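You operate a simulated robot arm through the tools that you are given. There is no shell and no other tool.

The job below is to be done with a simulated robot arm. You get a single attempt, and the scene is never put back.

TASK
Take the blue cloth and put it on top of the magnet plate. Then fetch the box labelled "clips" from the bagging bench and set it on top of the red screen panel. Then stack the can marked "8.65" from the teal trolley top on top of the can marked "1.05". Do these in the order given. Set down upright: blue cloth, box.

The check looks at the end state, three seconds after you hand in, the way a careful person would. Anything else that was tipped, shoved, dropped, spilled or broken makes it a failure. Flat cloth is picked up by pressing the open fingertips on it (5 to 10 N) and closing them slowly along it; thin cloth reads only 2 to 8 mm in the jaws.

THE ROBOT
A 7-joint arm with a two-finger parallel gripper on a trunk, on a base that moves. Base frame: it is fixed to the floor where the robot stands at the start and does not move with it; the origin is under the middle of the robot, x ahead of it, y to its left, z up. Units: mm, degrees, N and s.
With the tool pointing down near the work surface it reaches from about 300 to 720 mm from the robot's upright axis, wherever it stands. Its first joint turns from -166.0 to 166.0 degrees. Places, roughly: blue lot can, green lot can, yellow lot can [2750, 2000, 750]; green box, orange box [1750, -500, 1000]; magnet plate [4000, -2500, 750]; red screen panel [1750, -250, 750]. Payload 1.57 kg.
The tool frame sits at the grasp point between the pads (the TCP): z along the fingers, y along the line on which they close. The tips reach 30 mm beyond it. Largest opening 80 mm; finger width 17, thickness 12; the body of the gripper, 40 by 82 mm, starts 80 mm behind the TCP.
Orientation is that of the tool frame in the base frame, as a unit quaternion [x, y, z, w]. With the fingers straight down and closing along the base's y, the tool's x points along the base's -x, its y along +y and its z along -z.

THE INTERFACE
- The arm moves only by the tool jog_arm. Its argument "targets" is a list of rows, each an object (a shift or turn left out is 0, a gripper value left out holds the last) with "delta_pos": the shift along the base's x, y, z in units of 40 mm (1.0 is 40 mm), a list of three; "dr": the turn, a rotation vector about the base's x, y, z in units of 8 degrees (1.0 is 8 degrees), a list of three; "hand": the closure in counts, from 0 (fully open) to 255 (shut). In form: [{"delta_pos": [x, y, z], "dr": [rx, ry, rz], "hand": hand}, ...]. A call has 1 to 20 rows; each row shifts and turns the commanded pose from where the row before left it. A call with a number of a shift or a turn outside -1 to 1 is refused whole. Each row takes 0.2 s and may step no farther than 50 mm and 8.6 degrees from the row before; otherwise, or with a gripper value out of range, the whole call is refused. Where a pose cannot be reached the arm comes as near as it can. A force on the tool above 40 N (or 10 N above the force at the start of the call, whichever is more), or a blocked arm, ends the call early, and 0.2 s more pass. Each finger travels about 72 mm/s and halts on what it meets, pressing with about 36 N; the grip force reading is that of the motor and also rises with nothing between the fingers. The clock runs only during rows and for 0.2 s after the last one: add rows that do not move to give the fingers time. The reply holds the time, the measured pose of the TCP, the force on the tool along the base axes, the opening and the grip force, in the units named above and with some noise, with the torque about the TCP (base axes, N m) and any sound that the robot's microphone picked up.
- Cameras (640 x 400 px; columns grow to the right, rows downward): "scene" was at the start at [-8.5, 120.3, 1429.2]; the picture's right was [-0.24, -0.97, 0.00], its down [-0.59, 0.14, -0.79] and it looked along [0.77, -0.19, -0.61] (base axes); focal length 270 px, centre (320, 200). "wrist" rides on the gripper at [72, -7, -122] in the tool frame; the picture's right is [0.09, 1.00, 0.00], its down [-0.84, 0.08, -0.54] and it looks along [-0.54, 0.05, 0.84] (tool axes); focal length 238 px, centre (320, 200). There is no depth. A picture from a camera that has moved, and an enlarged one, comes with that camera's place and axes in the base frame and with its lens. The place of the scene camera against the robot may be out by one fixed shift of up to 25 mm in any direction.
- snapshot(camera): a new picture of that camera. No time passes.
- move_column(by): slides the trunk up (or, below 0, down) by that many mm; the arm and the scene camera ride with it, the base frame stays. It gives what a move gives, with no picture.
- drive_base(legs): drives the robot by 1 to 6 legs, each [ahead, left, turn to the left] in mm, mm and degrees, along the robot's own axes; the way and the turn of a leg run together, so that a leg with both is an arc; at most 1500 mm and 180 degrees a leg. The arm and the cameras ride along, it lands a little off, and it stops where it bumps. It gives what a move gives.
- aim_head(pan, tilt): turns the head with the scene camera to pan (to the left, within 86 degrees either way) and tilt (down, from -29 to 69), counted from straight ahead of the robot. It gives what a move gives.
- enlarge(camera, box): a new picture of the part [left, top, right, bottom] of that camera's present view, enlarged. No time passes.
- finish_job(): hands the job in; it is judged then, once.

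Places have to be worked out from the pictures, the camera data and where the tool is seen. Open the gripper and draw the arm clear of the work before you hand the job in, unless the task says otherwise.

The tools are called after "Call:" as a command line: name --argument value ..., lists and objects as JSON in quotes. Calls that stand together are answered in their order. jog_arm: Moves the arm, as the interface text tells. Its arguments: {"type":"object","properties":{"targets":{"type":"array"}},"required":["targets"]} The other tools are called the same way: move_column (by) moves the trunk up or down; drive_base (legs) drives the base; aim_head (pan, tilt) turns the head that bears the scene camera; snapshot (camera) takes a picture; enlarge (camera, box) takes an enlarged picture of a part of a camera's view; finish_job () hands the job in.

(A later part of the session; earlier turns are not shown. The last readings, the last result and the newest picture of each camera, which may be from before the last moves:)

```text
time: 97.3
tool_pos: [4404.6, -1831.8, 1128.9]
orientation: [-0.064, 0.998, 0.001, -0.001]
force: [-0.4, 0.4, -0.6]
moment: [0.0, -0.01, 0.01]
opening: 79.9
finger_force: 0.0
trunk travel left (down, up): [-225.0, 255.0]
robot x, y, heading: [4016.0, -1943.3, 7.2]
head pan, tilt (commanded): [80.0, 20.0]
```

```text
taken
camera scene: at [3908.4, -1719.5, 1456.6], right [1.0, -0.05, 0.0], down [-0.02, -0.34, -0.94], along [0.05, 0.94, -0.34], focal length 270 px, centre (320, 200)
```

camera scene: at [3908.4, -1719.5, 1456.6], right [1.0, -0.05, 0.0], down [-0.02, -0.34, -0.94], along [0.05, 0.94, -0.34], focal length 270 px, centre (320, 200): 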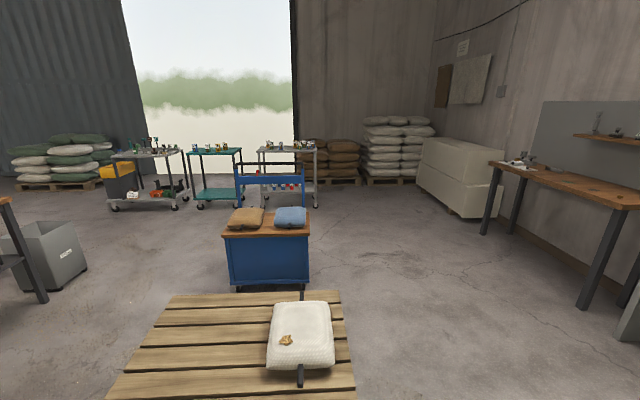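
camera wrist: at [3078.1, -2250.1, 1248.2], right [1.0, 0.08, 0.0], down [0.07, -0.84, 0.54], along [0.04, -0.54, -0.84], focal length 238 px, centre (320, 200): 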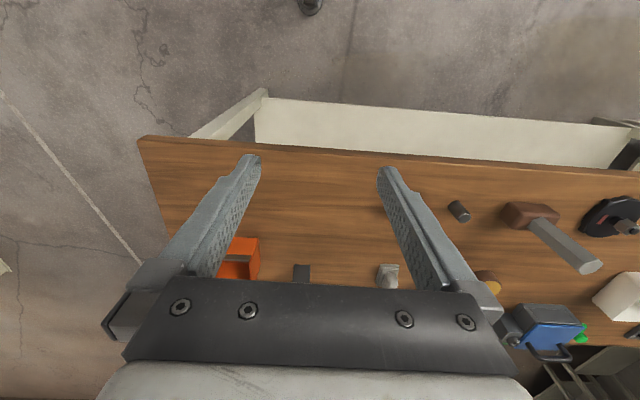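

I enlarge the wall bench, the peg-board bench and the trolleys in turn.

Call:
enlarge --camera "scene" --box '[90, 110, 330, 260]'

Call:
enlarge --camera "scene" --box '[480, 90, 640, 190]'

Call:
aim_head --pan 25 --tilt 20

Call:
enlarge --camera "scene" --box '[270, 110, 510, 260]'

```text
2.67 times, centred on (210, 185) of scene
camera zoom: at [3908.4, -1719.5, 1456.6], right [1.0, -0.05, 0.0], down [-0.02, -0.34, -0.94], along [0.05, 0.94, -0.34], focal length 722 px, centre (613, 240)
```

zoom: 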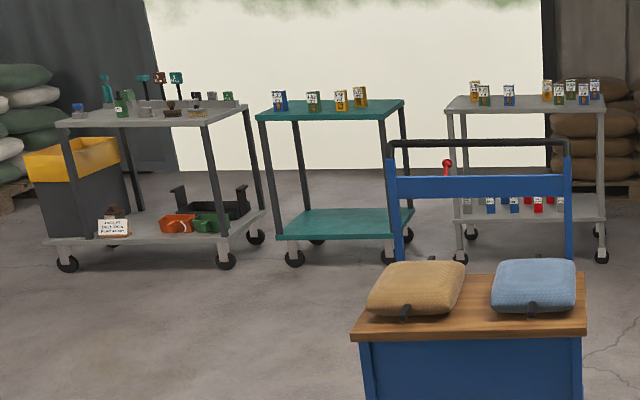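

```text
4.00 times, centred on (560, 140) of scene
camera zoom: at [3908.4, -1719.5, 1456.6], right [1.0, -0.05, 0.0], down [-0.02, -0.34, -0.94], along [0.05, 0.94, -0.34], focal length 1082 px, centre (-640, 440)
```

zoom: 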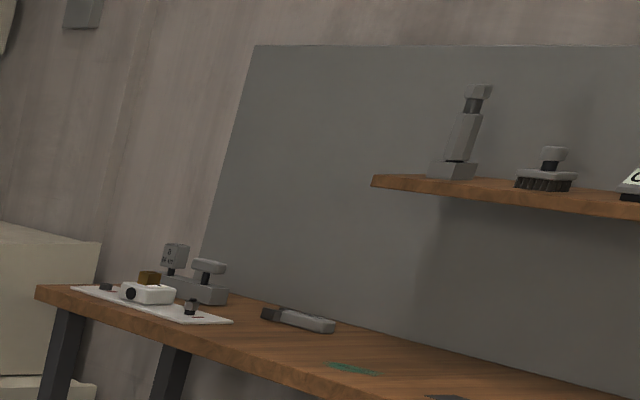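

```text
time: 98.6
tool_pos: [4406.7, -1833.2, 1127.5]
orientation: [-0.064, 0.998, 0.0, 0.0]
force: [0.5, -0.5, 0.5]
moment: [0.02, -0.01, 0.03]
opening: 80.1
finger_force: 0.1
trunk travel left (down, up): [-225.0, 255.0]
robot x, y, heading: [4010.2, -1942.2, 7.1]
head pan, tilt (commanded): [25.0, 20.0]
```

```text
2.67 times, centred on (390, 185) of scene
camera zoom: at [3982.5, -1762.9, 1456.6], right [0.53, -0.85, 0.0], down [-0.29, -0.18, -0.94], along [0.8, 0.5, -0.34], focal length 722 px, centre (133, 240)
```

zoom: 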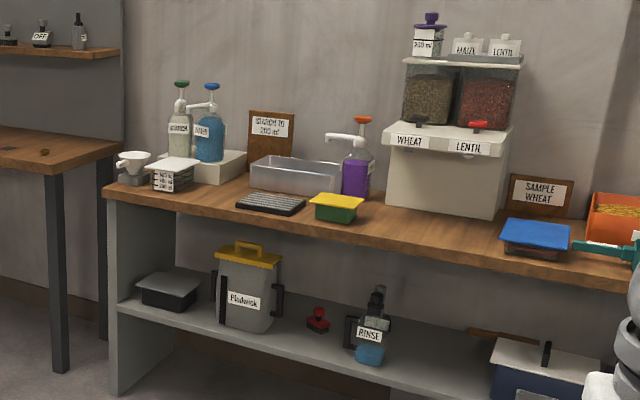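

A flat blue thing lies on a small tray on the wall bench. I enlarge it more.

Call:
enlarge --camera "scene" --box '[430, 170, 510, 220]'

Call:
enlarge --camera "scene" --box '[350, 160, 430, 210]'

Call:
enlarge --camera "scene" --box '[150, 120, 310, 220]'

```text
8.00 times, centred on (470, 195) of scene
camera zoom: at [3982.5, -1762.9, 1456.6], right [0.53, -0.85, 0.0], down [-0.29, -0.18, -0.94], along [0.8, 0.5, -0.34], focal length 2164 px, centre (-880, 240)
```

zoom: 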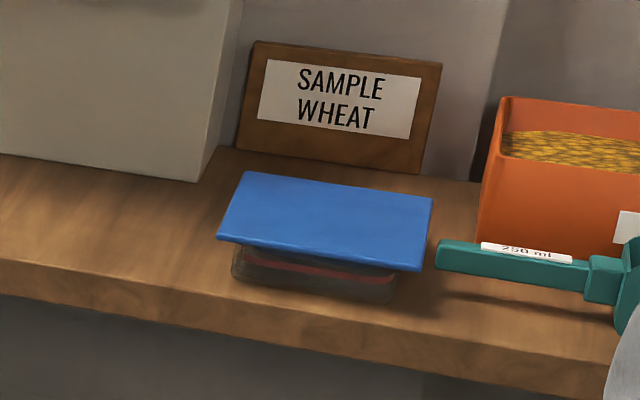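

```text
8.00 times, centred on (390, 185) of scene
camera zoom: at [3982.5, -1762.9, 1456.6], right [0.53, -0.85, 0.0], down [-0.29, -0.18, -0.94], along [0.8, 0.5, -0.34], focal length 2164 px, centre (-240, 320)
```

zoom: 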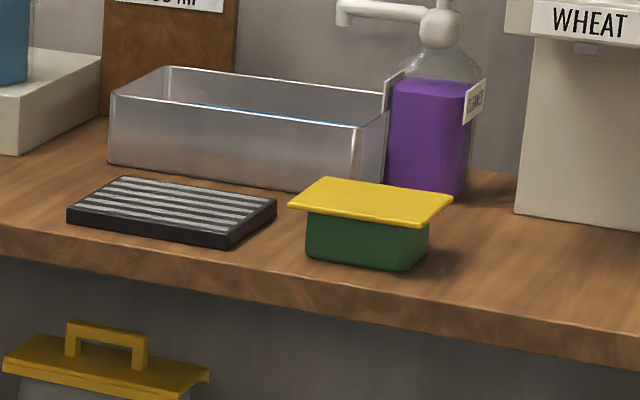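

```text
4.00 times, centred on (230, 170) of scene
camera zoom: at [3982.5, -1762.9, 1456.6], right [0.53, -0.85, 0.0], down [-0.29, -0.18, -0.94], along [0.8, 0.5, -0.34], focal length 1082 px, centre (680, 320)
```

zoom: 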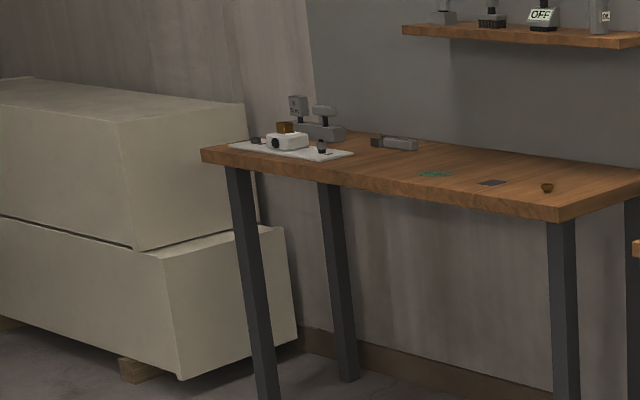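

Those look like rigid lids on boxes, not cloths. I turn round to face back along the room and go to look at the bagging bench from its far side, and search for the cloth on the way.

Call:
drive_base --legs '[[0, 0, 90], [0, 0, 80], [1300, -100, 0]]'

Call:
aim_head --pan -40 --tilt 20

Call:
snapshot --camera "scene"

Call:
aim_head --pan 15 --tilt 20

Call:
snapshot --camera "scene"

```text
time: 116.7
tool_pos: [2350.4, -1780.5, 1128.5]
orientation: [1.0, -0.03, 0.0, 0.0]
force: [0.0, -1.2, 0.0]
moment: [0.01, 0.0, 0.01]
opening: 80.1
finger_force: 0.0
trunk travel left (down, up): [-225.0, 255.0]
robot x, y, heading: [2754.2, -1746.9, 176.0]
head pan, tilt (commanded): [25.0, 20.0]
```

```text
time: 118.1
tool_pos: [2349.4, -1778.7, 1129.0]
orientation: [1.0, -0.031, -0.001, 0.0]
force: [0.0, -0.4, -0.3]
moment: [0.01, -0.01, -0.03]
opening: 80.1
finger_force: 0.0
trunk travel left (down, up): [-225.0, 255.0]
robot x, y, heading: [2755.1, -1750.0, 176.7]
head pan, tilt (commanded): [-40.0, 20.0]
```

```text
taken
camera scene: at [2746.4, -1825.2, 1456.6], right [0.69, 0.72, 0.0], down [0.25, -0.24, -0.94], along [-0.68, 0.65, -0.34], focal length 270 px, centre (320, 200)
```

scene: 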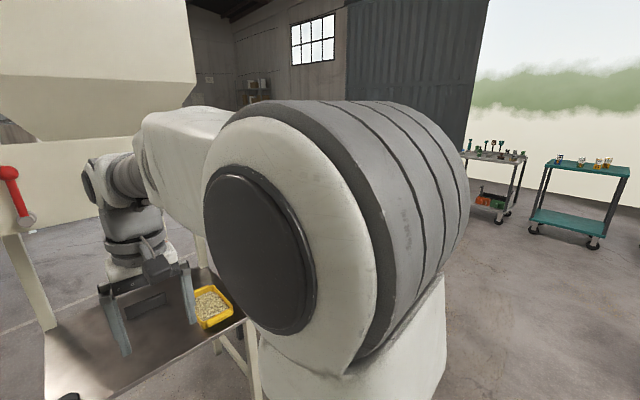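

```text
time: 119.3
tool_pos: [2349.2, -1779.6, 1128.1]
orientation: [1.0, -0.031, 0.0, 0.0]
force: [-0.5, 0.2, 0.2]
moment: [0.02, 0.02, -0.05]
opening: 79.9
finger_force: 0.0
trunk travel left (down, up): [-225.0, 255.0]
robot x, y, heading: [2755.3, -1746.7, 176.4]
head pan, tilt (commanded): [15.0, 20.0]
```

```text
taken
camera scene: at [2722.5, -1907.7, 1456.6], right [-0.2, 0.98, 0.0], down [0.34, 0.07, -0.94], along [-0.92, -0.18, -0.34], focal length 270 px, centre (320, 200)
```

scene: 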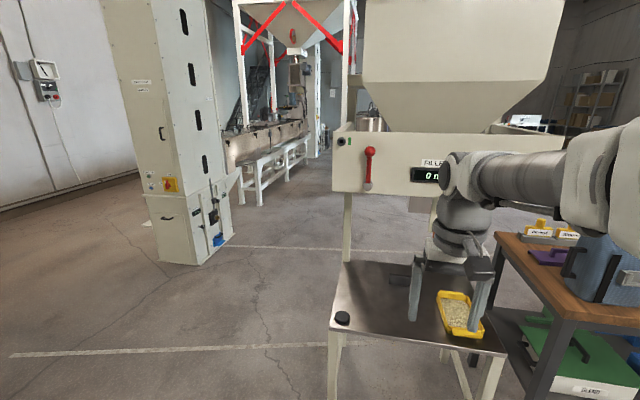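

The arm blocks the view to the robot's right. I turn to face +y and go alongside the bagging bench's far side, looking left at it.

Call:
drive_base --legs '[[0, 0, -86], [950, 0, 0]]'

Call:
aim_head --pan 75 --tilt 30

Call:
snapshot --camera "scene"

Call:
enlarge --camera "scene" --box '[160, 100, 480, 300]'

```text
time: 130.7
tool_pos: [2660.0, -401.9, 1128.6]
orientation: [0.718, -0.697, 0.0, 0.0]
force: [-0.6, -0.6, 0.1]
moment: [0.0, 0.02, -0.01]
opening: 79.9
finger_force: 0.0
trunk travel left (down, up): [-225.0, 255.0]
robot x, y, heading: [2730.3, -804.1, 91.5]
head pan, tilt (commanded): [15.0, 20.0]
```

```text
time: 132.0
tool_pos: [2659.7, -403.2, 1127.2]
orientation: [0.717, -0.697, 0.001, 0.0]
force: [-0.2, 0.6, 0.5]
moment: [0.03, -0.01, -0.01]
opening: 80.0
finger_force: 0.0
trunk travel left (down, up): [-225.0, 255.0]
robot x, y, heading: [2730.8, -805.0, 91.6]
head pan, tilt (commanded): [75.0, 30.0]
```

```text
taken
camera scene: at [2493.2, -865.1, 1440.6], right [0.23, 0.97, 0.0], down [0.49, -0.12, -0.87], along [-0.84, 0.2, -0.5], focal length 270 px, centre (320, 200)
```

scene: 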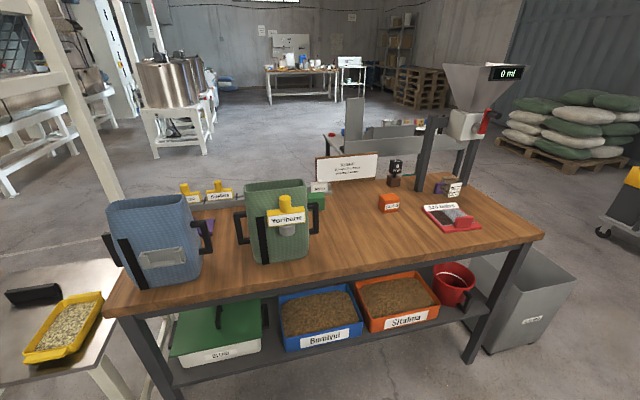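

```text
2.00 times, centred on (320, 200) of scene
camera zoom: at [2493.2, -865.1, 1440.6], right [0.23, 0.97, 0.0], down [0.49, -0.12, -0.87], along [-0.84, 0.2, -0.5], focal length 541 px, centre (320, 200)
```

zoom: 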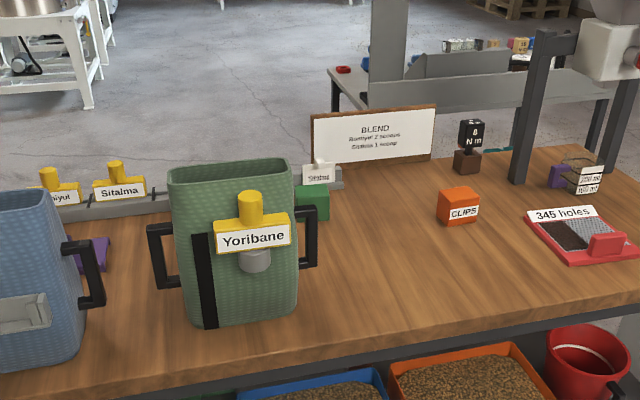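

Found the orange "CLIPS" box near (1650, -380) and the red screen panel ("345 holes") near (1785, -185) on the bagging bench. I enlarge the background, the rest of the bench, and the far table for the blue cloth.

Call:
enlarge --camera "scene" --box '[200, 30, 440, 130]'

Call:
enlarge --camera "scene" --box '[100, 160, 340, 310]'

Call:
enlarge --camera "scene" --box '[300, 90, 500, 240]'

Call:
aim_head --pan 20 --tilt 15

Call:
snapshot --camera "scene"

```text
2.67 times, centred on (320, 80) of scene
camera zoom: at [2493.2, -865.1, 1440.6], right [0.23, 0.97, 0.0], down [0.49, -0.12, -0.87], along [-0.84, 0.2, -0.5], focal length 722 px, centre (320, 520)
```

zoom: 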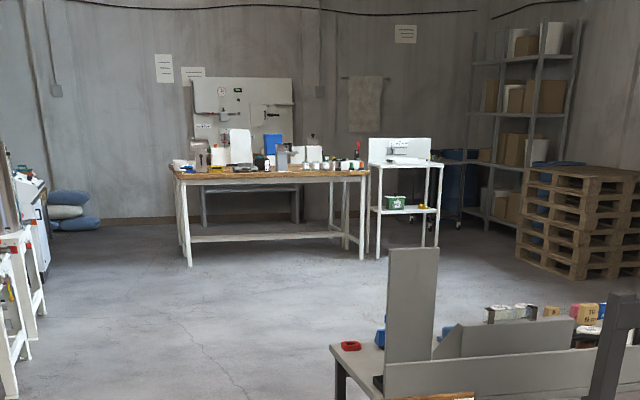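

```text
2.67 times, centred on (220, 235) of scene
camera zoom: at [2493.2, -865.1, 1440.6], right [0.23, 0.97, 0.0], down [0.49, -0.12, -0.87], along [-0.84, 0.2, -0.5], focal length 722 px, centre (587, 107)
```

zoom: 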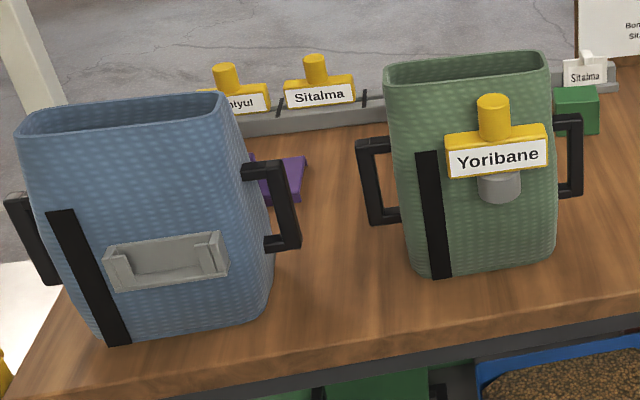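

```text
2.67 times, centred on (400, 165) of scene
camera zoom: at [2493.2, -865.1, 1440.6], right [0.23, 0.97, 0.0], down [0.49, -0.12, -0.87], along [-0.84, 0.2, -0.5], focal length 722 px, centre (107, 293)
```

zoom: 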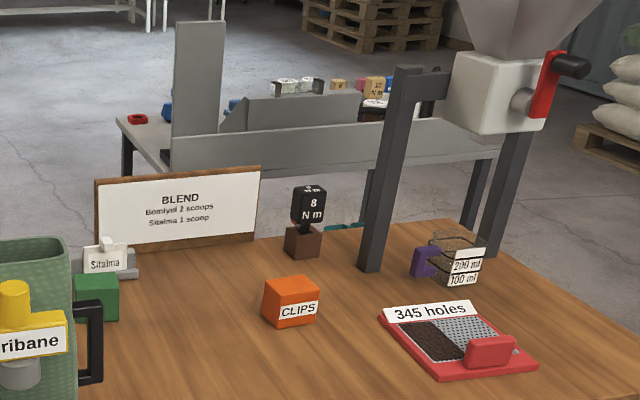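

```text
time: 133.2
tool_pos: [2661.1, -402.3, 1129.0]
orientation: [0.717, -0.697, 0.0, 0.0]
force: [-0.6, -0.5, 0.0]
moment: [0.0, -0.03, 0.02]
opening: 80.0
finger_force: 0.0
trunk travel left (down, up): [-225.0, 255.0]
robot x, y, heading: [2731.9, -802.6, 91.4]
head pan, tilt (commanded): [20.0, 15.0]
```

```text
taken
camera scene: at [2546.9, -799.4, 1464.7], right [0.93, 0.37, 0.0], down [0.1, -0.24, -0.97], along [-0.35, 0.9, -0.26], focal length 270 px, centre (320, 200)
```

scene: 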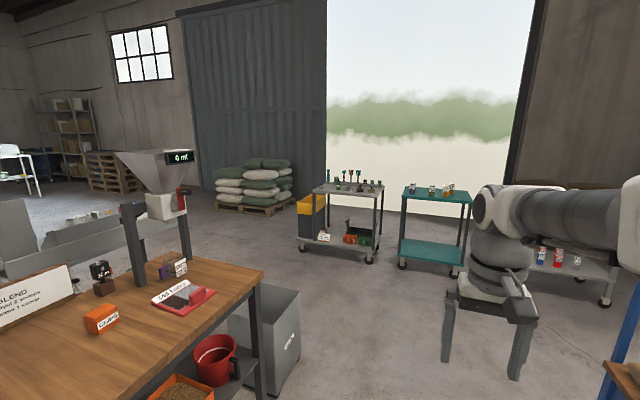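

Next I zoom in on the trolleys from here, before exploring the other half of the room.

Call:
enlarge --camera "scene" --box '[280, 150, 480, 280]'

Call:
aim_head --pan 50 --tilt 12

Call:
enlarge --camera "scene" --box '[0, 100, 320, 300]'

Call:
enlarge --camera "scene" --box '[80, 130, 240, 230]'

```text
3.08 times, centred on (380, 215) of scene
camera zoom: at [2546.9, -799.4, 1464.7], right [0.93, 0.37, 0.0], down [0.1, -0.24, -0.97], along [-0.35, 0.9, -0.26], focal length 832 px, centre (135, 154)
```

zoom: 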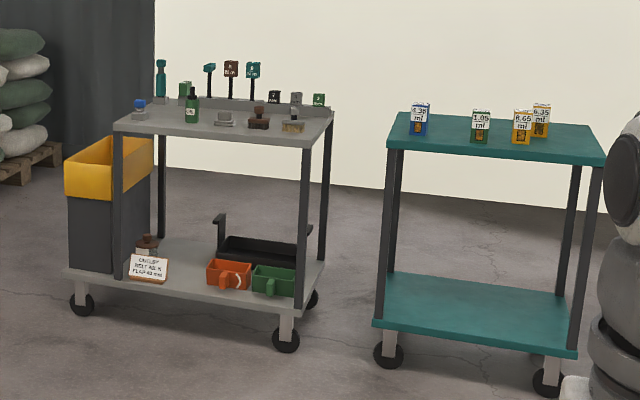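

```text
time: 134.2
tool_pos: [2660.7, -402.3, 1128.7]
orientation: [0.717, -0.697, 0.0, 0.0]
force: [-0.6, 0.1, 0.2]
moment: [0.02, 0.0, -0.01]
opening: 80.1
finger_force: 0.0
trunk travel left (down, up): [-225.0, 255.0]
robot x, y, heading: [2729.9, -803.5, 91.4]
head pan, tilt (commanded): [50.0, 12.0]
```

```text
2.00 times, centred on (160, 200) of scene
camera zoom: at [2508.3, -828.2, 1469.6], right [0.62, 0.78, 0.0], down [0.16, -0.13, -0.98], along [-0.77, 0.61, -0.21], focal length 541 px, centre (640, 200)
```

zoom: 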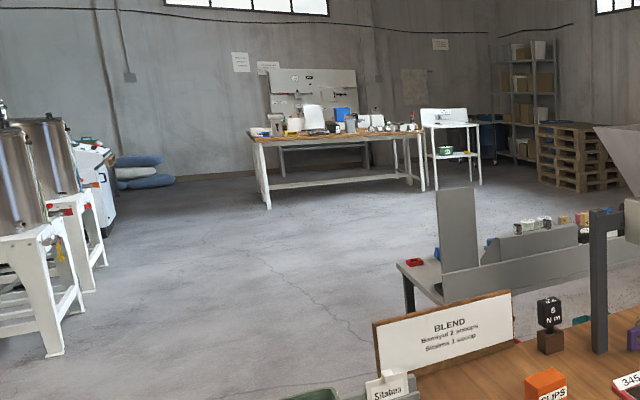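

```text
4.00 times, centred on (160, 180) of scene
camera zoom: at [2508.3, -828.2, 1469.6], right [0.62, 0.78, 0.0], down [0.16, -0.13, -0.98], along [-0.77, 0.61, -0.21], focal length 1082 px, centre (960, 280)
```

zoom: 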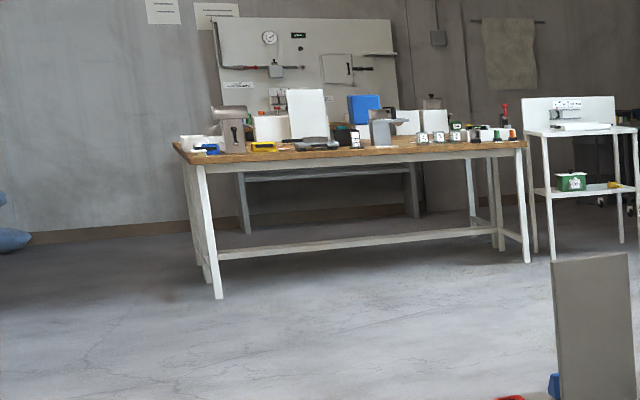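

The cans on the teal trolley are 4.35, 1.05, 8.65 and 6.35. The cloth is still not found, so I drive through the aisle at y≈1050 toward the starting side, to look at the front bench and the far half of the room.

Call:
drive_base --legs '[[1400, 0, 0], [450, 0, 0], [0, 0, 90], [1200, 0, 0]]'

Call:
aim_head --pan 50 --tilt 25

Call:
snapshot --camera "scene"

Call:
enlarge --camera "scene" --box '[160, 100, 480, 300]'

```text
time: 159.3
tool_pos: [1084.6, 994.7, 1127.9]
orientation: [1.0, -0.006, 0.0, 0.001]
force: [0.8, -0.4, 0.4]
moment: [-0.03, 0.02, -0.03]
opening: 79.8
finger_force: 0.0
trunk travel left (down, up): [-225.0, 255.0]
robot x, y, heading: [1491.3, 1051.7, 179.2]
head pan, tilt (commanded): [50.0, 12.0]
```

```text
time: 160.1
tool_pos: [1085.0, 995.1, 1128.4]
orientation: [1.0, -0.005, 0.0, 0.0]
force: [0.2, -0.2, 0.1]
moment: [-0.03, 0.02, 0.0]
opening: 80.1
finger_force: 0.0
trunk travel left (down, up): [-225.0, 255.0]
robot x, y, heading: [1489.1, 1052.5, 179.2]
head pan, tilt (commanded): [50.0, 25.0]
```

```text
taken
camera scene: at [1494.3, 840.0, 1448.6], right [-0.76, 0.65, 0.0], down [0.28, 0.32, -0.91], along [-0.59, -0.69, -0.42], focal length 270 px, centre (320, 200)
```

scene: 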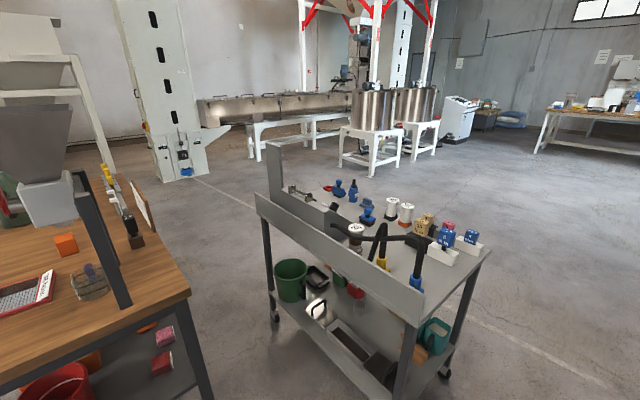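

```text
2.00 times, centred on (320, 200) of scene
camera zoom: at [1494.3, 840.0, 1448.6], right [-0.76, 0.65, 0.0], down [0.28, 0.32, -0.91], along [-0.59, -0.69, -0.42], focal length 541 px, centre (320, 200)
```

zoom: 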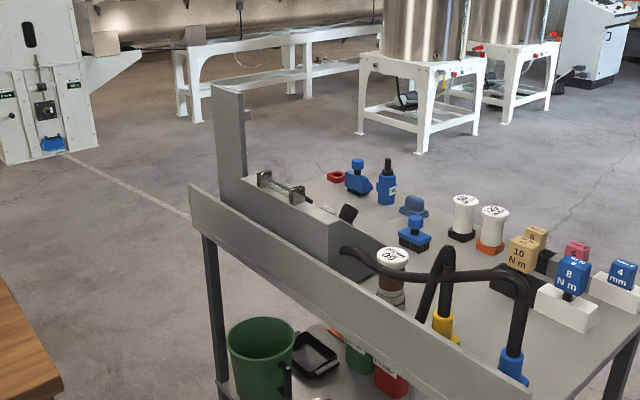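

The front bench has no cloth, just tools and torque blocks. I drive on to the far half of the room and look at the tables there.

Call:
drive_base --legs '[[1500, 0, 0], [800, 0, 0]]'

Call:
aim_head --pan 15 --tilt 15

Call:
snapshot --camera "scene"

Call:
aim_head --pan 65 --tilt 15

Call:
snapshot --camera "scene"

```text
time: 175.0
tool_pos: [-1175.9, 1065.8, 1129.0]
orientation: [1.0, -0.023, -0.001, 0.0]
force: [-0.8, -0.1, -0.3]
moment: [0.02, 0.01, -0.02]
opening: 80.2
finger_force: 0.1
trunk travel left (down, up): [-225.0, 255.0]
robot x, y, heading: [-773.0, 1106.1, 177.0]
head pan, tilt (commanded): [50.0, 25.0]
```

```text
time: 176.0
tool_pos: [-1176.1, 1066.1, 1127.9]
orientation: [1.0, -0.023, 0.0, 0.0]
force: [-0.1, 0.1, -0.8]
moment: [-0.03, 0.01, 0.01]
opening: 80.2
finger_force: 0.1
trunk travel left (down, up): [-225.0, 255.0]
robot x, y, heading: [-770.8, 1104.0, 176.9]
head pan, tilt (commanded): [15.0, 15.0]
```

```text
taken
camera scene: at [-802.0, 944.2, 1464.7], right [-0.21, 0.98, 0.0], down [0.25, 0.05, -0.97], along [-0.94, -0.2, -0.26], focal length 270 px, centre (320, 200)
```

scene: 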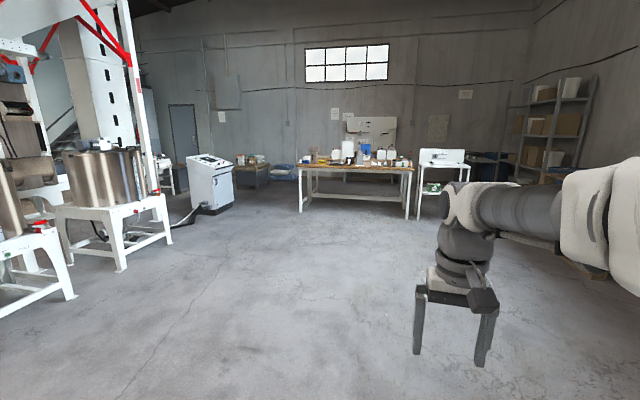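

```text
time: 177.2
tool_pos: [-1175.5, 1066.1, 1129.0]
orientation: [1.0, -0.023, 0.0, 0.0]
force: [-0.4, 1.5, 0.2]
moment: [0.0, 0.0, 0.0]
opening: 80.2
finger_force: 0.0
trunk travel left (down, up): [-225.0, 255.0]
robot x, y, heading: [-772.0, 1105.3, 177.1]
head pan, tilt (commanded): [65.0, 15.0]
```

```text
taken
camera scene: at [-754.4, 881.4, 1464.8], right [-0.88, 0.47, 0.0], down [0.12, 0.23, -0.97], along [-0.45, -0.85, -0.26], focal length 270 px, centre (320, 200)
```

scene: 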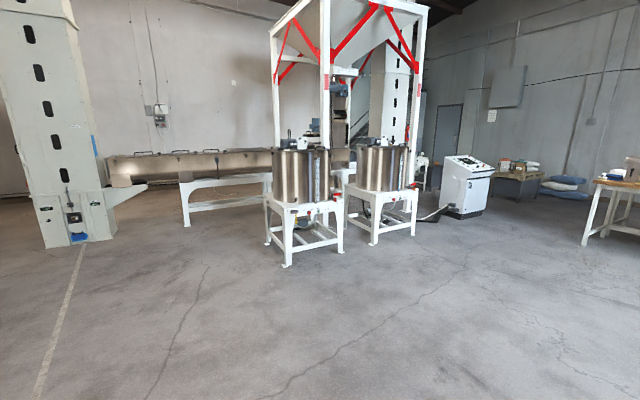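

Call:
enlarge --camera "scene" --box '[420, 140, 600, 230]'

Call:
aim_head --pan 15 --tilt 15

Call:
enlarge --camera "scene" --box '[290, 130, 420, 210]'

Call:
enlarge --camera "scene" --box '[400, 130, 530, 210]'

Call:
enlarge --camera "scene" --box '[180, 130, 310, 210]'

```text
3.56 times, centred on (510, 185) of scene
camera zoom: at [-754.4, 881.4, 1464.8], right [-0.88, 0.47, 0.0], down [0.12, 0.23, -0.97], along [-0.45, -0.85, -0.26], focal length 962 px, centre (-356, 253)
```

zoom: 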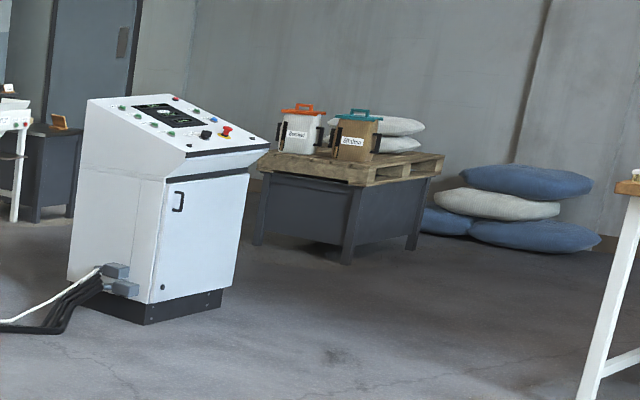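

```text
time: 178.4
tool_pos: [-1176.7, 1066.3, 1129.4]
orientation: [1.0, -0.023, 0.0, 0.001]
force: [-0.8, 0.1, -0.8]
moment: [-0.02, -0.04, 0.02]
opening: 79.8
finger_force: 0.0
trunk travel left (down, up): [-225.0, 255.0]
robot x, y, heading: [-772.4, 1105.6, 177.0]
head pan, tilt (commanded): [15.0, 15.0]
```

```text
4.92 times, centred on (355, 170) of scene
camera zoom: at [-802.0, 944.2, 1464.8], right [-0.21, 0.98, 0.0], down [0.25, 0.05, -0.97], along [-0.94, -0.2, -0.26], focal length 1332 px, centre (148, 348)
```

zoom: 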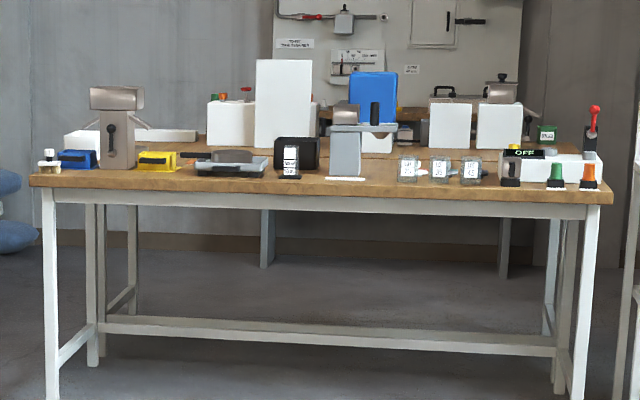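

```text
4.92 times, centred on (465, 170) of scene
camera zoom: at [-802.0, 944.2, 1464.8], right [-0.21, 0.98, 0.0], down [0.25, 0.05, -0.97], along [-0.94, -0.2, -0.26], focal length 1332 px, centre (-394, 348)
```

zoom: 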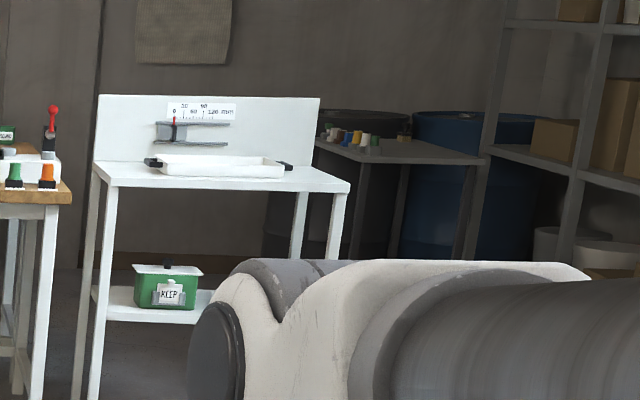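

```text
4.92 times, centred on (245, 170) of scene
camera zoom: at [-802.0, 944.2, 1464.8], right [-0.21, 0.98, 0.0], down [0.25, 0.05, -0.97], along [-0.94, -0.2, -0.26], focal length 1332 px, centre (689, 348)
```

zoom: 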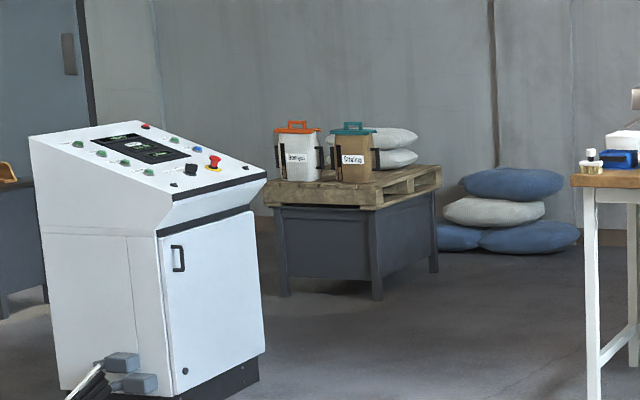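

There are no clear signs of the cloth at this distance. I raise the trunk for a better angle and drive towards the lab table at x≈-5300.

Call:
move_column --by 250

Call:
drive_base --legs '[[1500, 0, 0], [1500, 0, 0], [400, 0, 0]]'

Call:
aim_head --pan 15 --tilt 20

Call:
snapshot --camera "scene"

Call:
aim_head --pan 65 --tilt 20

Call:
snapshot --camera "scene"

```text
time: 180.9
tool_pos: [-1175.9, 1066.4, 1378.1]
orientation: [1.0, -0.023, 0.0, 0.0]
force: [0.6, 0.3, 0.4]
moment: [-0.05, 0.01, -0.04]
opening: 79.8
finger_force: 0.0
trunk travel left (down, up): [-475.0, 5.0]
robot x, y, heading: [-769.7, 1108.5, 177.2]
head pan, tilt (commanded): [15.0, 15.0]
```

```text
time: 203.2
tool_pos: [-4583.5, 1150.1, 1378.6]
orientation: [1.0, -0.013, 0.0, 0.0]
force: [0.5, 0.7, 0.7]
moment: [0.01, -0.04, 0.0]
opening: 80.1
finger_force: 0.1
trunk travel left (down, up): [-475.0, 5.0]
robot x, y, heading: [-4180.4, 1199.5, 178.4]
head pan, tilt (commanded): [15.0, 15.0]
```

```text
time: 203.9
tool_pos: [-4583.4, 1150.8, 1378.4]
orientation: [1.0, -0.014, 0.001, -0.001]
force: [0.0, -0.1, 0.1]
moment: [-0.01, 0.02, -0.01]
opening: 80.1
finger_force: 0.0
trunk travel left (down, up): [-475.0, 5.0]
robot x, y, heading: [-4179.4, 1197.9, 178.3]
head pan, tilt (commanded): [15.0, 20.0]
```

```text
taken
camera scene: at [-4206.7, 1036.8, 1706.6], right [-0.23, 0.97, 0.0], down [0.33, 0.08, -0.94], along [-0.91, -0.22, -0.34], focal length 270 px, centre (320, 200)
```

scene: 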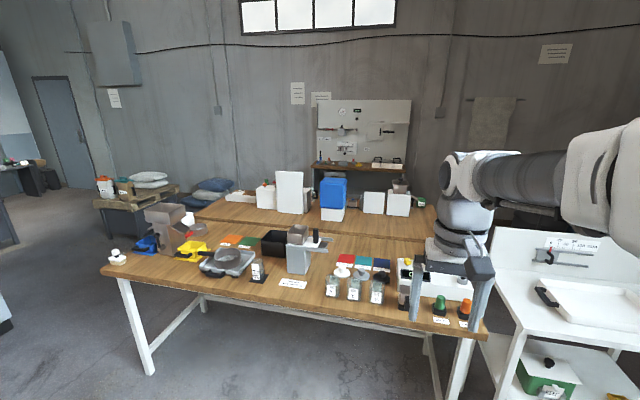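

```text
time: 205.1
tool_pos: [-4583.3, 1150.6, 1378.9]
orientation: [1.0, -0.013, 0.0, 0.0]
force: [-0.7, -0.3, 0.5]
moment: [-0.02, -0.02, 0.01]
opening: 80.0
finger_force: 0.0
trunk travel left (down, up): [-475.0, 5.0]
robot x, y, heading: [-4177.6, 1196.4, 178.1]
head pan, tilt (commanded): [65.0, 20.0]
```

```text
taken
camera scene: at [-4157.9, 975.1, 1706.6], right [-0.89, 0.45, 0.0], down [0.15, 0.31, -0.94], along [-0.42, -0.84, -0.34], focal length 270 px, centre (320, 200)
```

scene: 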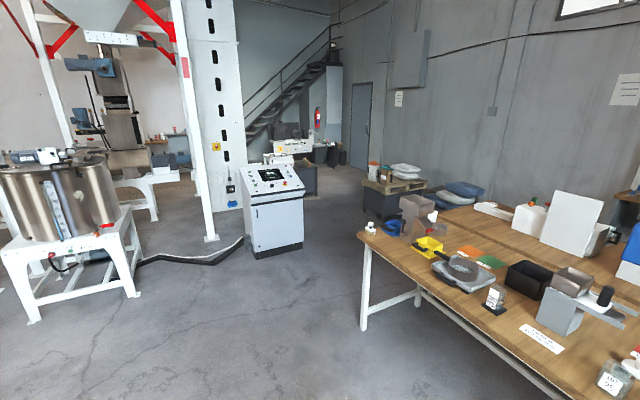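

Coloured flat pieces lie on the lab table: orange, green, red, teal and possibly blue. I enlarge them.

Call:
aim_head --pan 15 --tilt 25

Call:
snapshot --camera "scene"

Call:
enlarge --camera "scene" --box '[280, 190, 440, 290]'

Call:
enlarge --camera "scene" --box '[130, 170, 290, 270]'

```text
time: 206.2
tool_pos: [-4583.2, 1150.6, 1379.1]
orientation: [1.0, -0.013, 0.0, 0.0]
force: [-0.3, 0.0, -1.3]
moment: [0.0, 0.03, -0.02]
opening: 79.9
finger_force: 0.1
trunk travel left (down, up): [-475.0, 5.0]
robot x, y, heading: [-4180.9, 1200.3, 178.8]
head pan, tilt (commanded): [15.0, 25.0]
```

```text
taken
camera scene: at [-4205.7, 1037.0, 1698.5], right [-0.23, 0.97, 0.0], down [0.41, 0.1, -0.91], along [-0.88, -0.21, -0.42], focal length 270 px, centre (320, 200)
```

scene: 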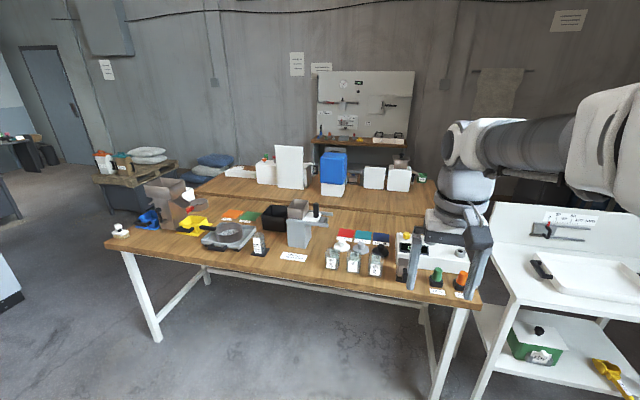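

```text
4.00 times, centred on (360, 240) of scene
camera zoom: at [-4205.7, 1037.0, 1698.5], right [-0.23, 0.97, 0.0], down [0.41, 0.1, -0.91], along [-0.88, -0.21, -0.42], focal length 1082 px, centre (160, 40)
```

zoom: 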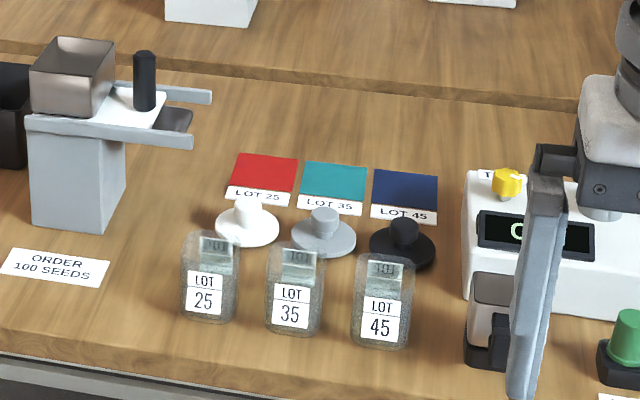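

```text
4.00 times, centred on (210, 220) of scene
camera zoom: at [-4205.7, 1037.0, 1698.5], right [-0.23, 0.97, 0.0], down [0.41, 0.1, -0.91], along [-0.88, -0.21, -0.42], focal length 1082 px, centre (760, 120)
```

zoom: 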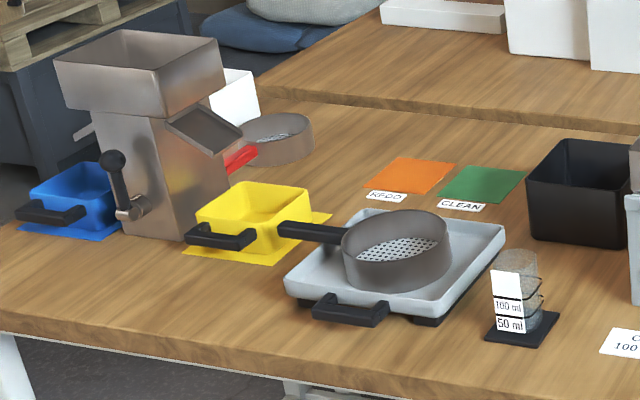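

Those are labelled station mats and pans, not a cloth. I enlarge the other stations here: the second table, the peg-board, the white cart, the desk by the door.

Call:
enlarge --camera "scene" --box '[290, 60, 450, 200]'

Call:
enlarge --camera "scene" --box '[460, 190, 640, 400]'

Call:
enlarge --camera "scene" --box '[190, 130, 450, 220]'

Call:
aim_head --pan 65 --tilt 20

Call:
enlarge --camera "scene" --box '[240, 100, 420, 220]'

Call:
enlarge --camera "scene" --box '[60, 90, 260, 230]'

```text
2.86 times, centred on (370, 130) of scene
camera zoom: at [-4205.7, 1037.0, 1698.5], right [-0.23, 0.97, 0.0], down [0.41, 0.1, -0.91], along [-0.88, -0.21, -0.42], focal length 773 px, centre (177, 400)
```

zoom: 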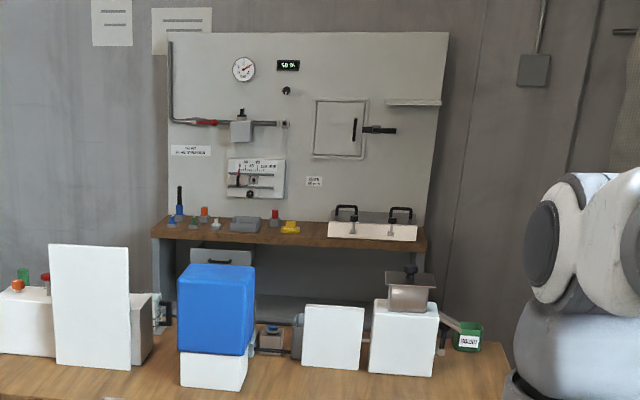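

```text
1.90 times, centred on (550, 295) of scene
camera zoom: at [-4205.7, 1037.0, 1698.5], right [-0.23, 0.97, 0.0], down [0.41, 0.1, -0.91], along [-0.88, -0.21, -0.42], focal length 515 px, centre (-118, 19)
```

zoom: 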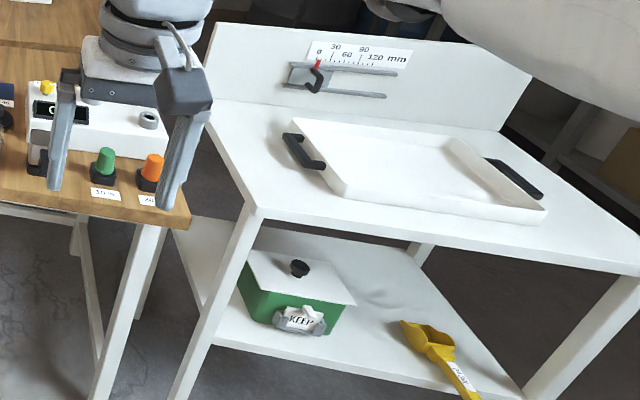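

```text
2.46 times, centred on (320, 175) of scene
camera zoom: at [-4205.7, 1037.0, 1698.5], right [-0.23, 0.97, 0.0], down [0.41, 0.1, -0.91], along [-0.88, -0.21, -0.42], focal length 666 px, centre (320, 262)
```

zoom: 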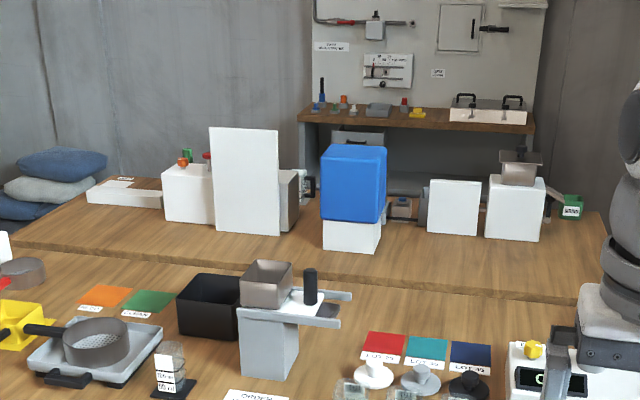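

```text
time: 207.4
tool_pos: [-4583.5, 1152.0, 1378.3]
orientation: [1.0, -0.013, 0.0, -0.001]
force: [0.3, -0.3, 0.5]
moment: [-0.02, 0.01, 0.02]
opening: 80.3
finger_force: 0.0
trunk travel left (down, up): [-475.0, 5.0]
robot x, y, heading: [-4182.6, 1200.9, 178.5]
head pan, tilt (commanded): [65.0, 20.0]
```

```text
3.33 times, centred on (330, 160) of scene
camera zoom: at [-4157.9, 975.1, 1706.6], right [-0.89, 0.45, 0.0], down [0.15, 0.31, -0.94], along [-0.42, -0.84, -0.34], focal length 902 px, centre (287, 333)
```

zoom: 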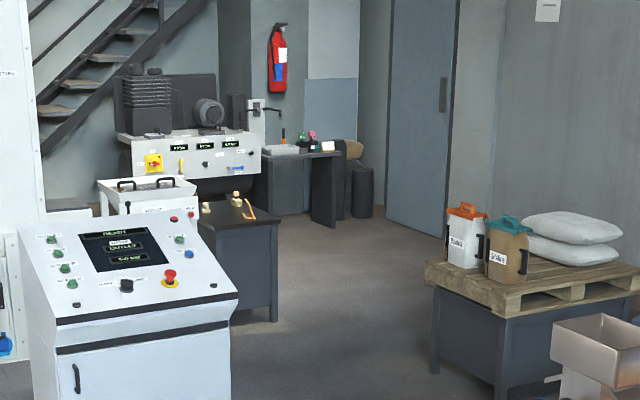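

```text
2.86 times, centred on (160, 160) of scene
camera zoom: at [-4157.9, 975.1, 1706.6], right [-0.89, 0.45, 0.0], down [0.15, 0.31, -0.94], along [-0.42, -0.84, -0.34], focal length 773 px, centre (777, 314)
```

zoom: 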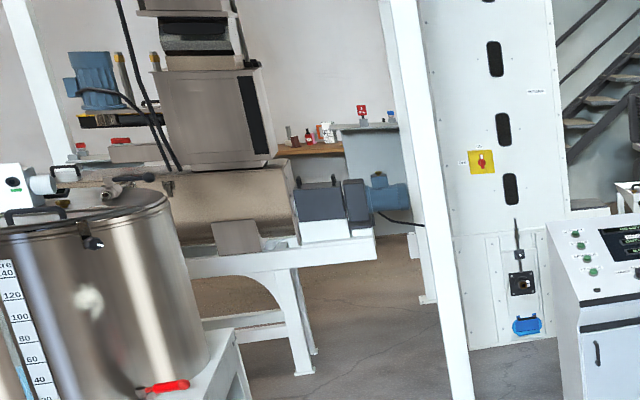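

I haven't seen the corner desk beyond the white cart nor the shelves. I turn the robot to face +y to look there.

Call:
drive_base --legs '[[0, 0, -90]]'

Call:
aim_head --pan 45 --tilt 20

Call:
snapshot --camera "scene"

Call:
aim_head --pan -10 --tilt 20

Call:
snapshot --camera "scene"

```text
time: 213.1
tool_pos: [-4217.1, 1604.8, 1377.0]
orientation: [-0.688, 0.726, 0.001, 0.001]
force: [-0.4, 0.0, -1.3]
moment: [0.03, -0.01, 0.01]
opening: 79.9
finger_force: 0.1
trunk travel left (down, up): [-475.0, 5.0]
robot x, y, heading: [-4178.2, 1202.6, 86.7]
head pan, tilt (commanded): [65.0, 20.0]
```

```text
time: 213.9
tool_pos: [-4215.9, 1604.8, 1378.6]
orientation: [-0.687, 0.726, -0.001, 0.0]
force: [0.3, 0.1, 0.0]
moment: [0.01, -0.02, 0.03]
opening: 79.8
finger_force: 0.2
trunk travel left (down, up): [-475.0, 5.0]
robot x, y, heading: [-4179.0, 1199.7, 86.8]
head pan, tilt (commanded): [45.0, 20.0]
```

```text
taken
camera scene: at [-4398.2, 1198.3, 1706.6], right [0.75, 0.67, 0.0], down [0.23, -0.26, -0.94], along [-0.63, 0.7, -0.34], focal length 270 px, centre (320, 200)
```

scene: 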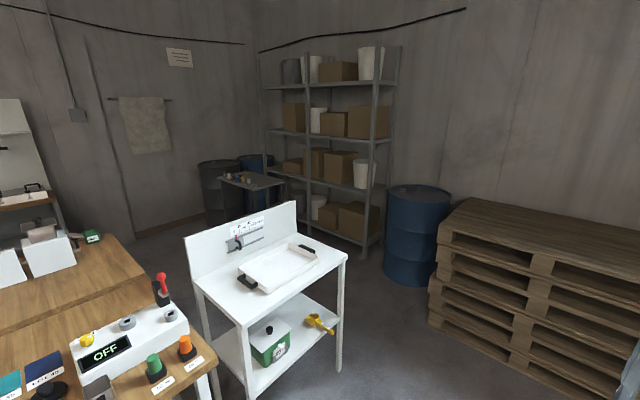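

```text
time: 215.1
tool_pos: [-4216.9, 1604.2, 1379.2]
orientation: [-0.688, 0.726, 0.0, 0.0]
force: [0.1, 0.4, -0.4]
moment: [0.01, 0.01, 0.01]
opening: 80.0
finger_force: 0.1
trunk travel left (down, up): [-475.0, 5.0]
robot x, y, heading: [-4182.5, 1200.7, 86.5]
head pan, tilt (commanded): [-10.0, 20.0]
```

```text
taken
camera scene: at [-4314.9, 1219.4, 1706.6], right [0.97, -0.23, 0.0], down [-0.08, -0.33, -0.94], along [0.22, 0.91, -0.34], focal length 270 px, centre (320, 200)
```

scene: 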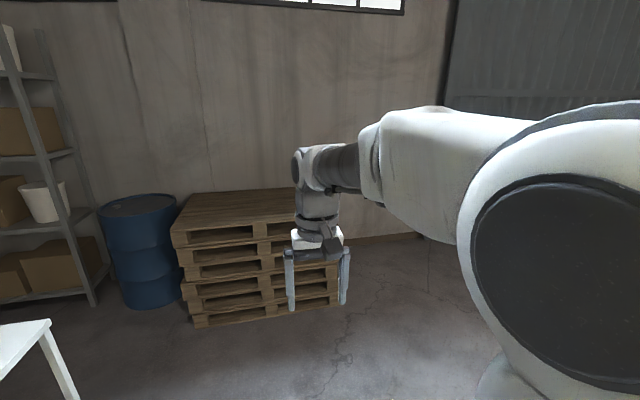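

Nothing blue and flat here. I turn round to face -y and go toward the mixers and console, to see the stair corner and the far wall table.

Call:
drive_base --legs '[[0, 0, 180], [1500, 0, 0], [400, 0, 0]]'

Call:
aim_head --pan 10 --tilt 20

Call:
snapshot --camera "scene"

Call:
aim_head --pan 60 --tilt 20

Call:
snapshot --camera "scene"

```text
time: 238.3
tool_pos: [-4132.6, -1161.3, 1378.0]
orientation: [0.706, 0.709, 0.0, 0.0]
force: [-0.1, 0.5, 0.1]
moment: [0.03, 0.0, -0.02]
opening: 79.8
finger_force: 0.0
trunk travel left (down, up): [-475.0, 5.0]
robot x, y, heading: [-4199.0, -758.8, -90.0]
head pan, tilt (commanded): [-10.0, 20.0]
```

```text
time: 239.1
tool_pos: [-4131.5, -1161.8, 1377.8]
orientation: [0.705, 0.709, 0.0, 0.0]
force: [0.1, 0.3, 0.0]
moment: [0.0, -0.01, -0.01]
opening: 79.9
finger_force: 0.0
trunk travel left (down, up): [-475.0, 5.0]
robot x, y, heading: [-4195.8, -759.6, -90.0]
head pan, tilt (commanded): [10.0, 20.0]
```

```text
taken
camera scene: at [-4050.6, -769.4, 1706.6], right [-0.98, -0.17, 0.0], down [-0.06, 0.34, -0.94], along [0.16, -0.93, -0.34], focal length 270 px, centre (320, 200)
```

scene: 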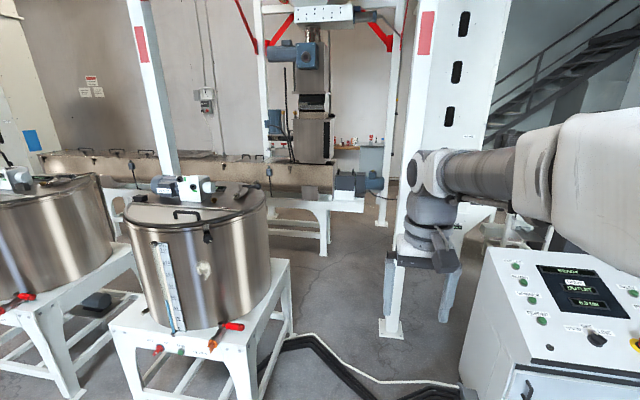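

```text
time: 240.3
tool_pos: [-4132.6, -1161.7, 1378.0]
orientation: [0.705, 0.709, 0.0, 0.0]
force: [-0.1, 0.9, -0.2]
moment: [0.02, 0.01, -0.03]
opening: 80.0
finger_force: 0.1
trunk travel left (down, up): [-475.0, 5.0]
robot x, y, heading: [-4193.5, -757.5, -89.8]
head pan, tilt (commanded): [60.0, 20.0]
```

```text
taken
camera scene: at [-3986.2, -724.2, 1706.6], right [-0.5, -0.87, 0.0], down [-0.3, 0.17, -0.94], along [0.81, -0.47, -0.34], focal length 270 px, centre (320, 200)
```

scene: 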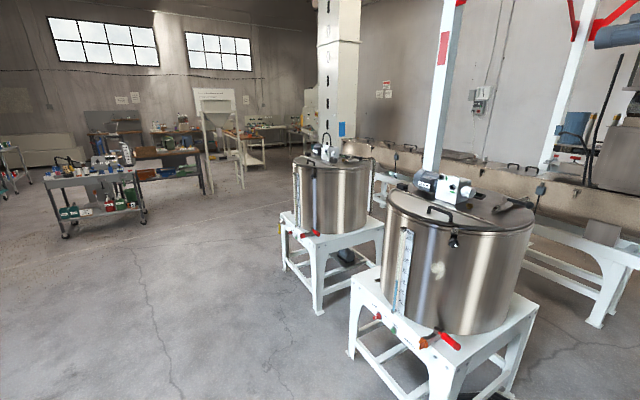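

I enlarge the wall table behind the frame, and the area by the stairs.

Call:
aim_head --pan 0 --tilt 15

Call:
snapshot --camera "scene"

Call:
enlarge --camera "scene" --box '[220, 100, 400, 230]'

Call:
enlarge --camera "scene" --box '[430, 60, 640, 260]'

```text
time: 241.6
tool_pos: [-4134.2, -1160.9, 1377.9]
orientation: [0.705, 0.709, 0.0, 0.0]
force: [0.7, 0.4, 0.4]
moment: [-0.01, 0.02, -0.01]
opening: 80.0
finger_force: 0.1
trunk travel left (down, up): [-475.0, 5.0]
robot x, y, heading: [-4194.7, -758.0, -89.7]
head pan, tilt (commanded): [0.0, 15.0]
```

```text
taken
camera scene: at [-4066.7, -771.1, 1714.7], right [-1.0, 0.0, 0.0], down [0.0, 0.26, -0.97], along [0.0, -0.97, -0.26], focal length 270 px, centre (320, 200)
```

scene: 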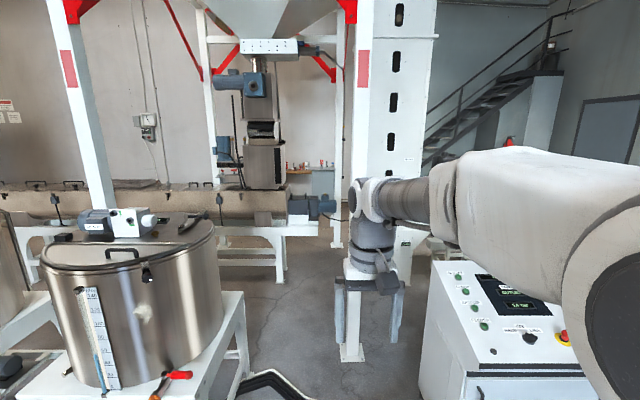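

```text
3.08 times, centred on (310, 165) of scene
camera zoom: at [-4066.7, -771.1, 1714.7], right [-1.0, 0.0, 0.0], down [0.0, 0.26, -0.97], along [0.0, -0.97, -0.26], focal length 832 px, centre (351, 308)
```

zoom: 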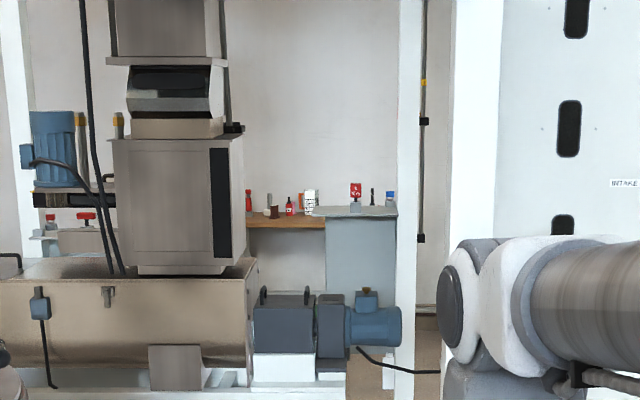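

```text
2.00 times, centred on (535, 160) of scene
camera zoom: at [-4066.7, -771.1, 1714.7], right [-1.0, 0.0, 0.0], down [0.0, 0.26, -0.97], along [0.0, -0.97, -0.26], focal length 541 px, centre (-110, 280)
```

zoom: 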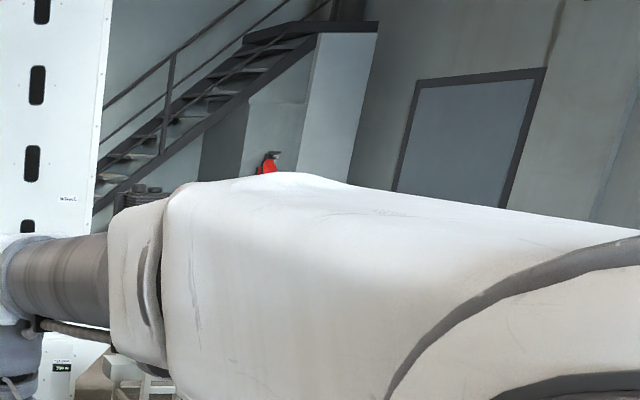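

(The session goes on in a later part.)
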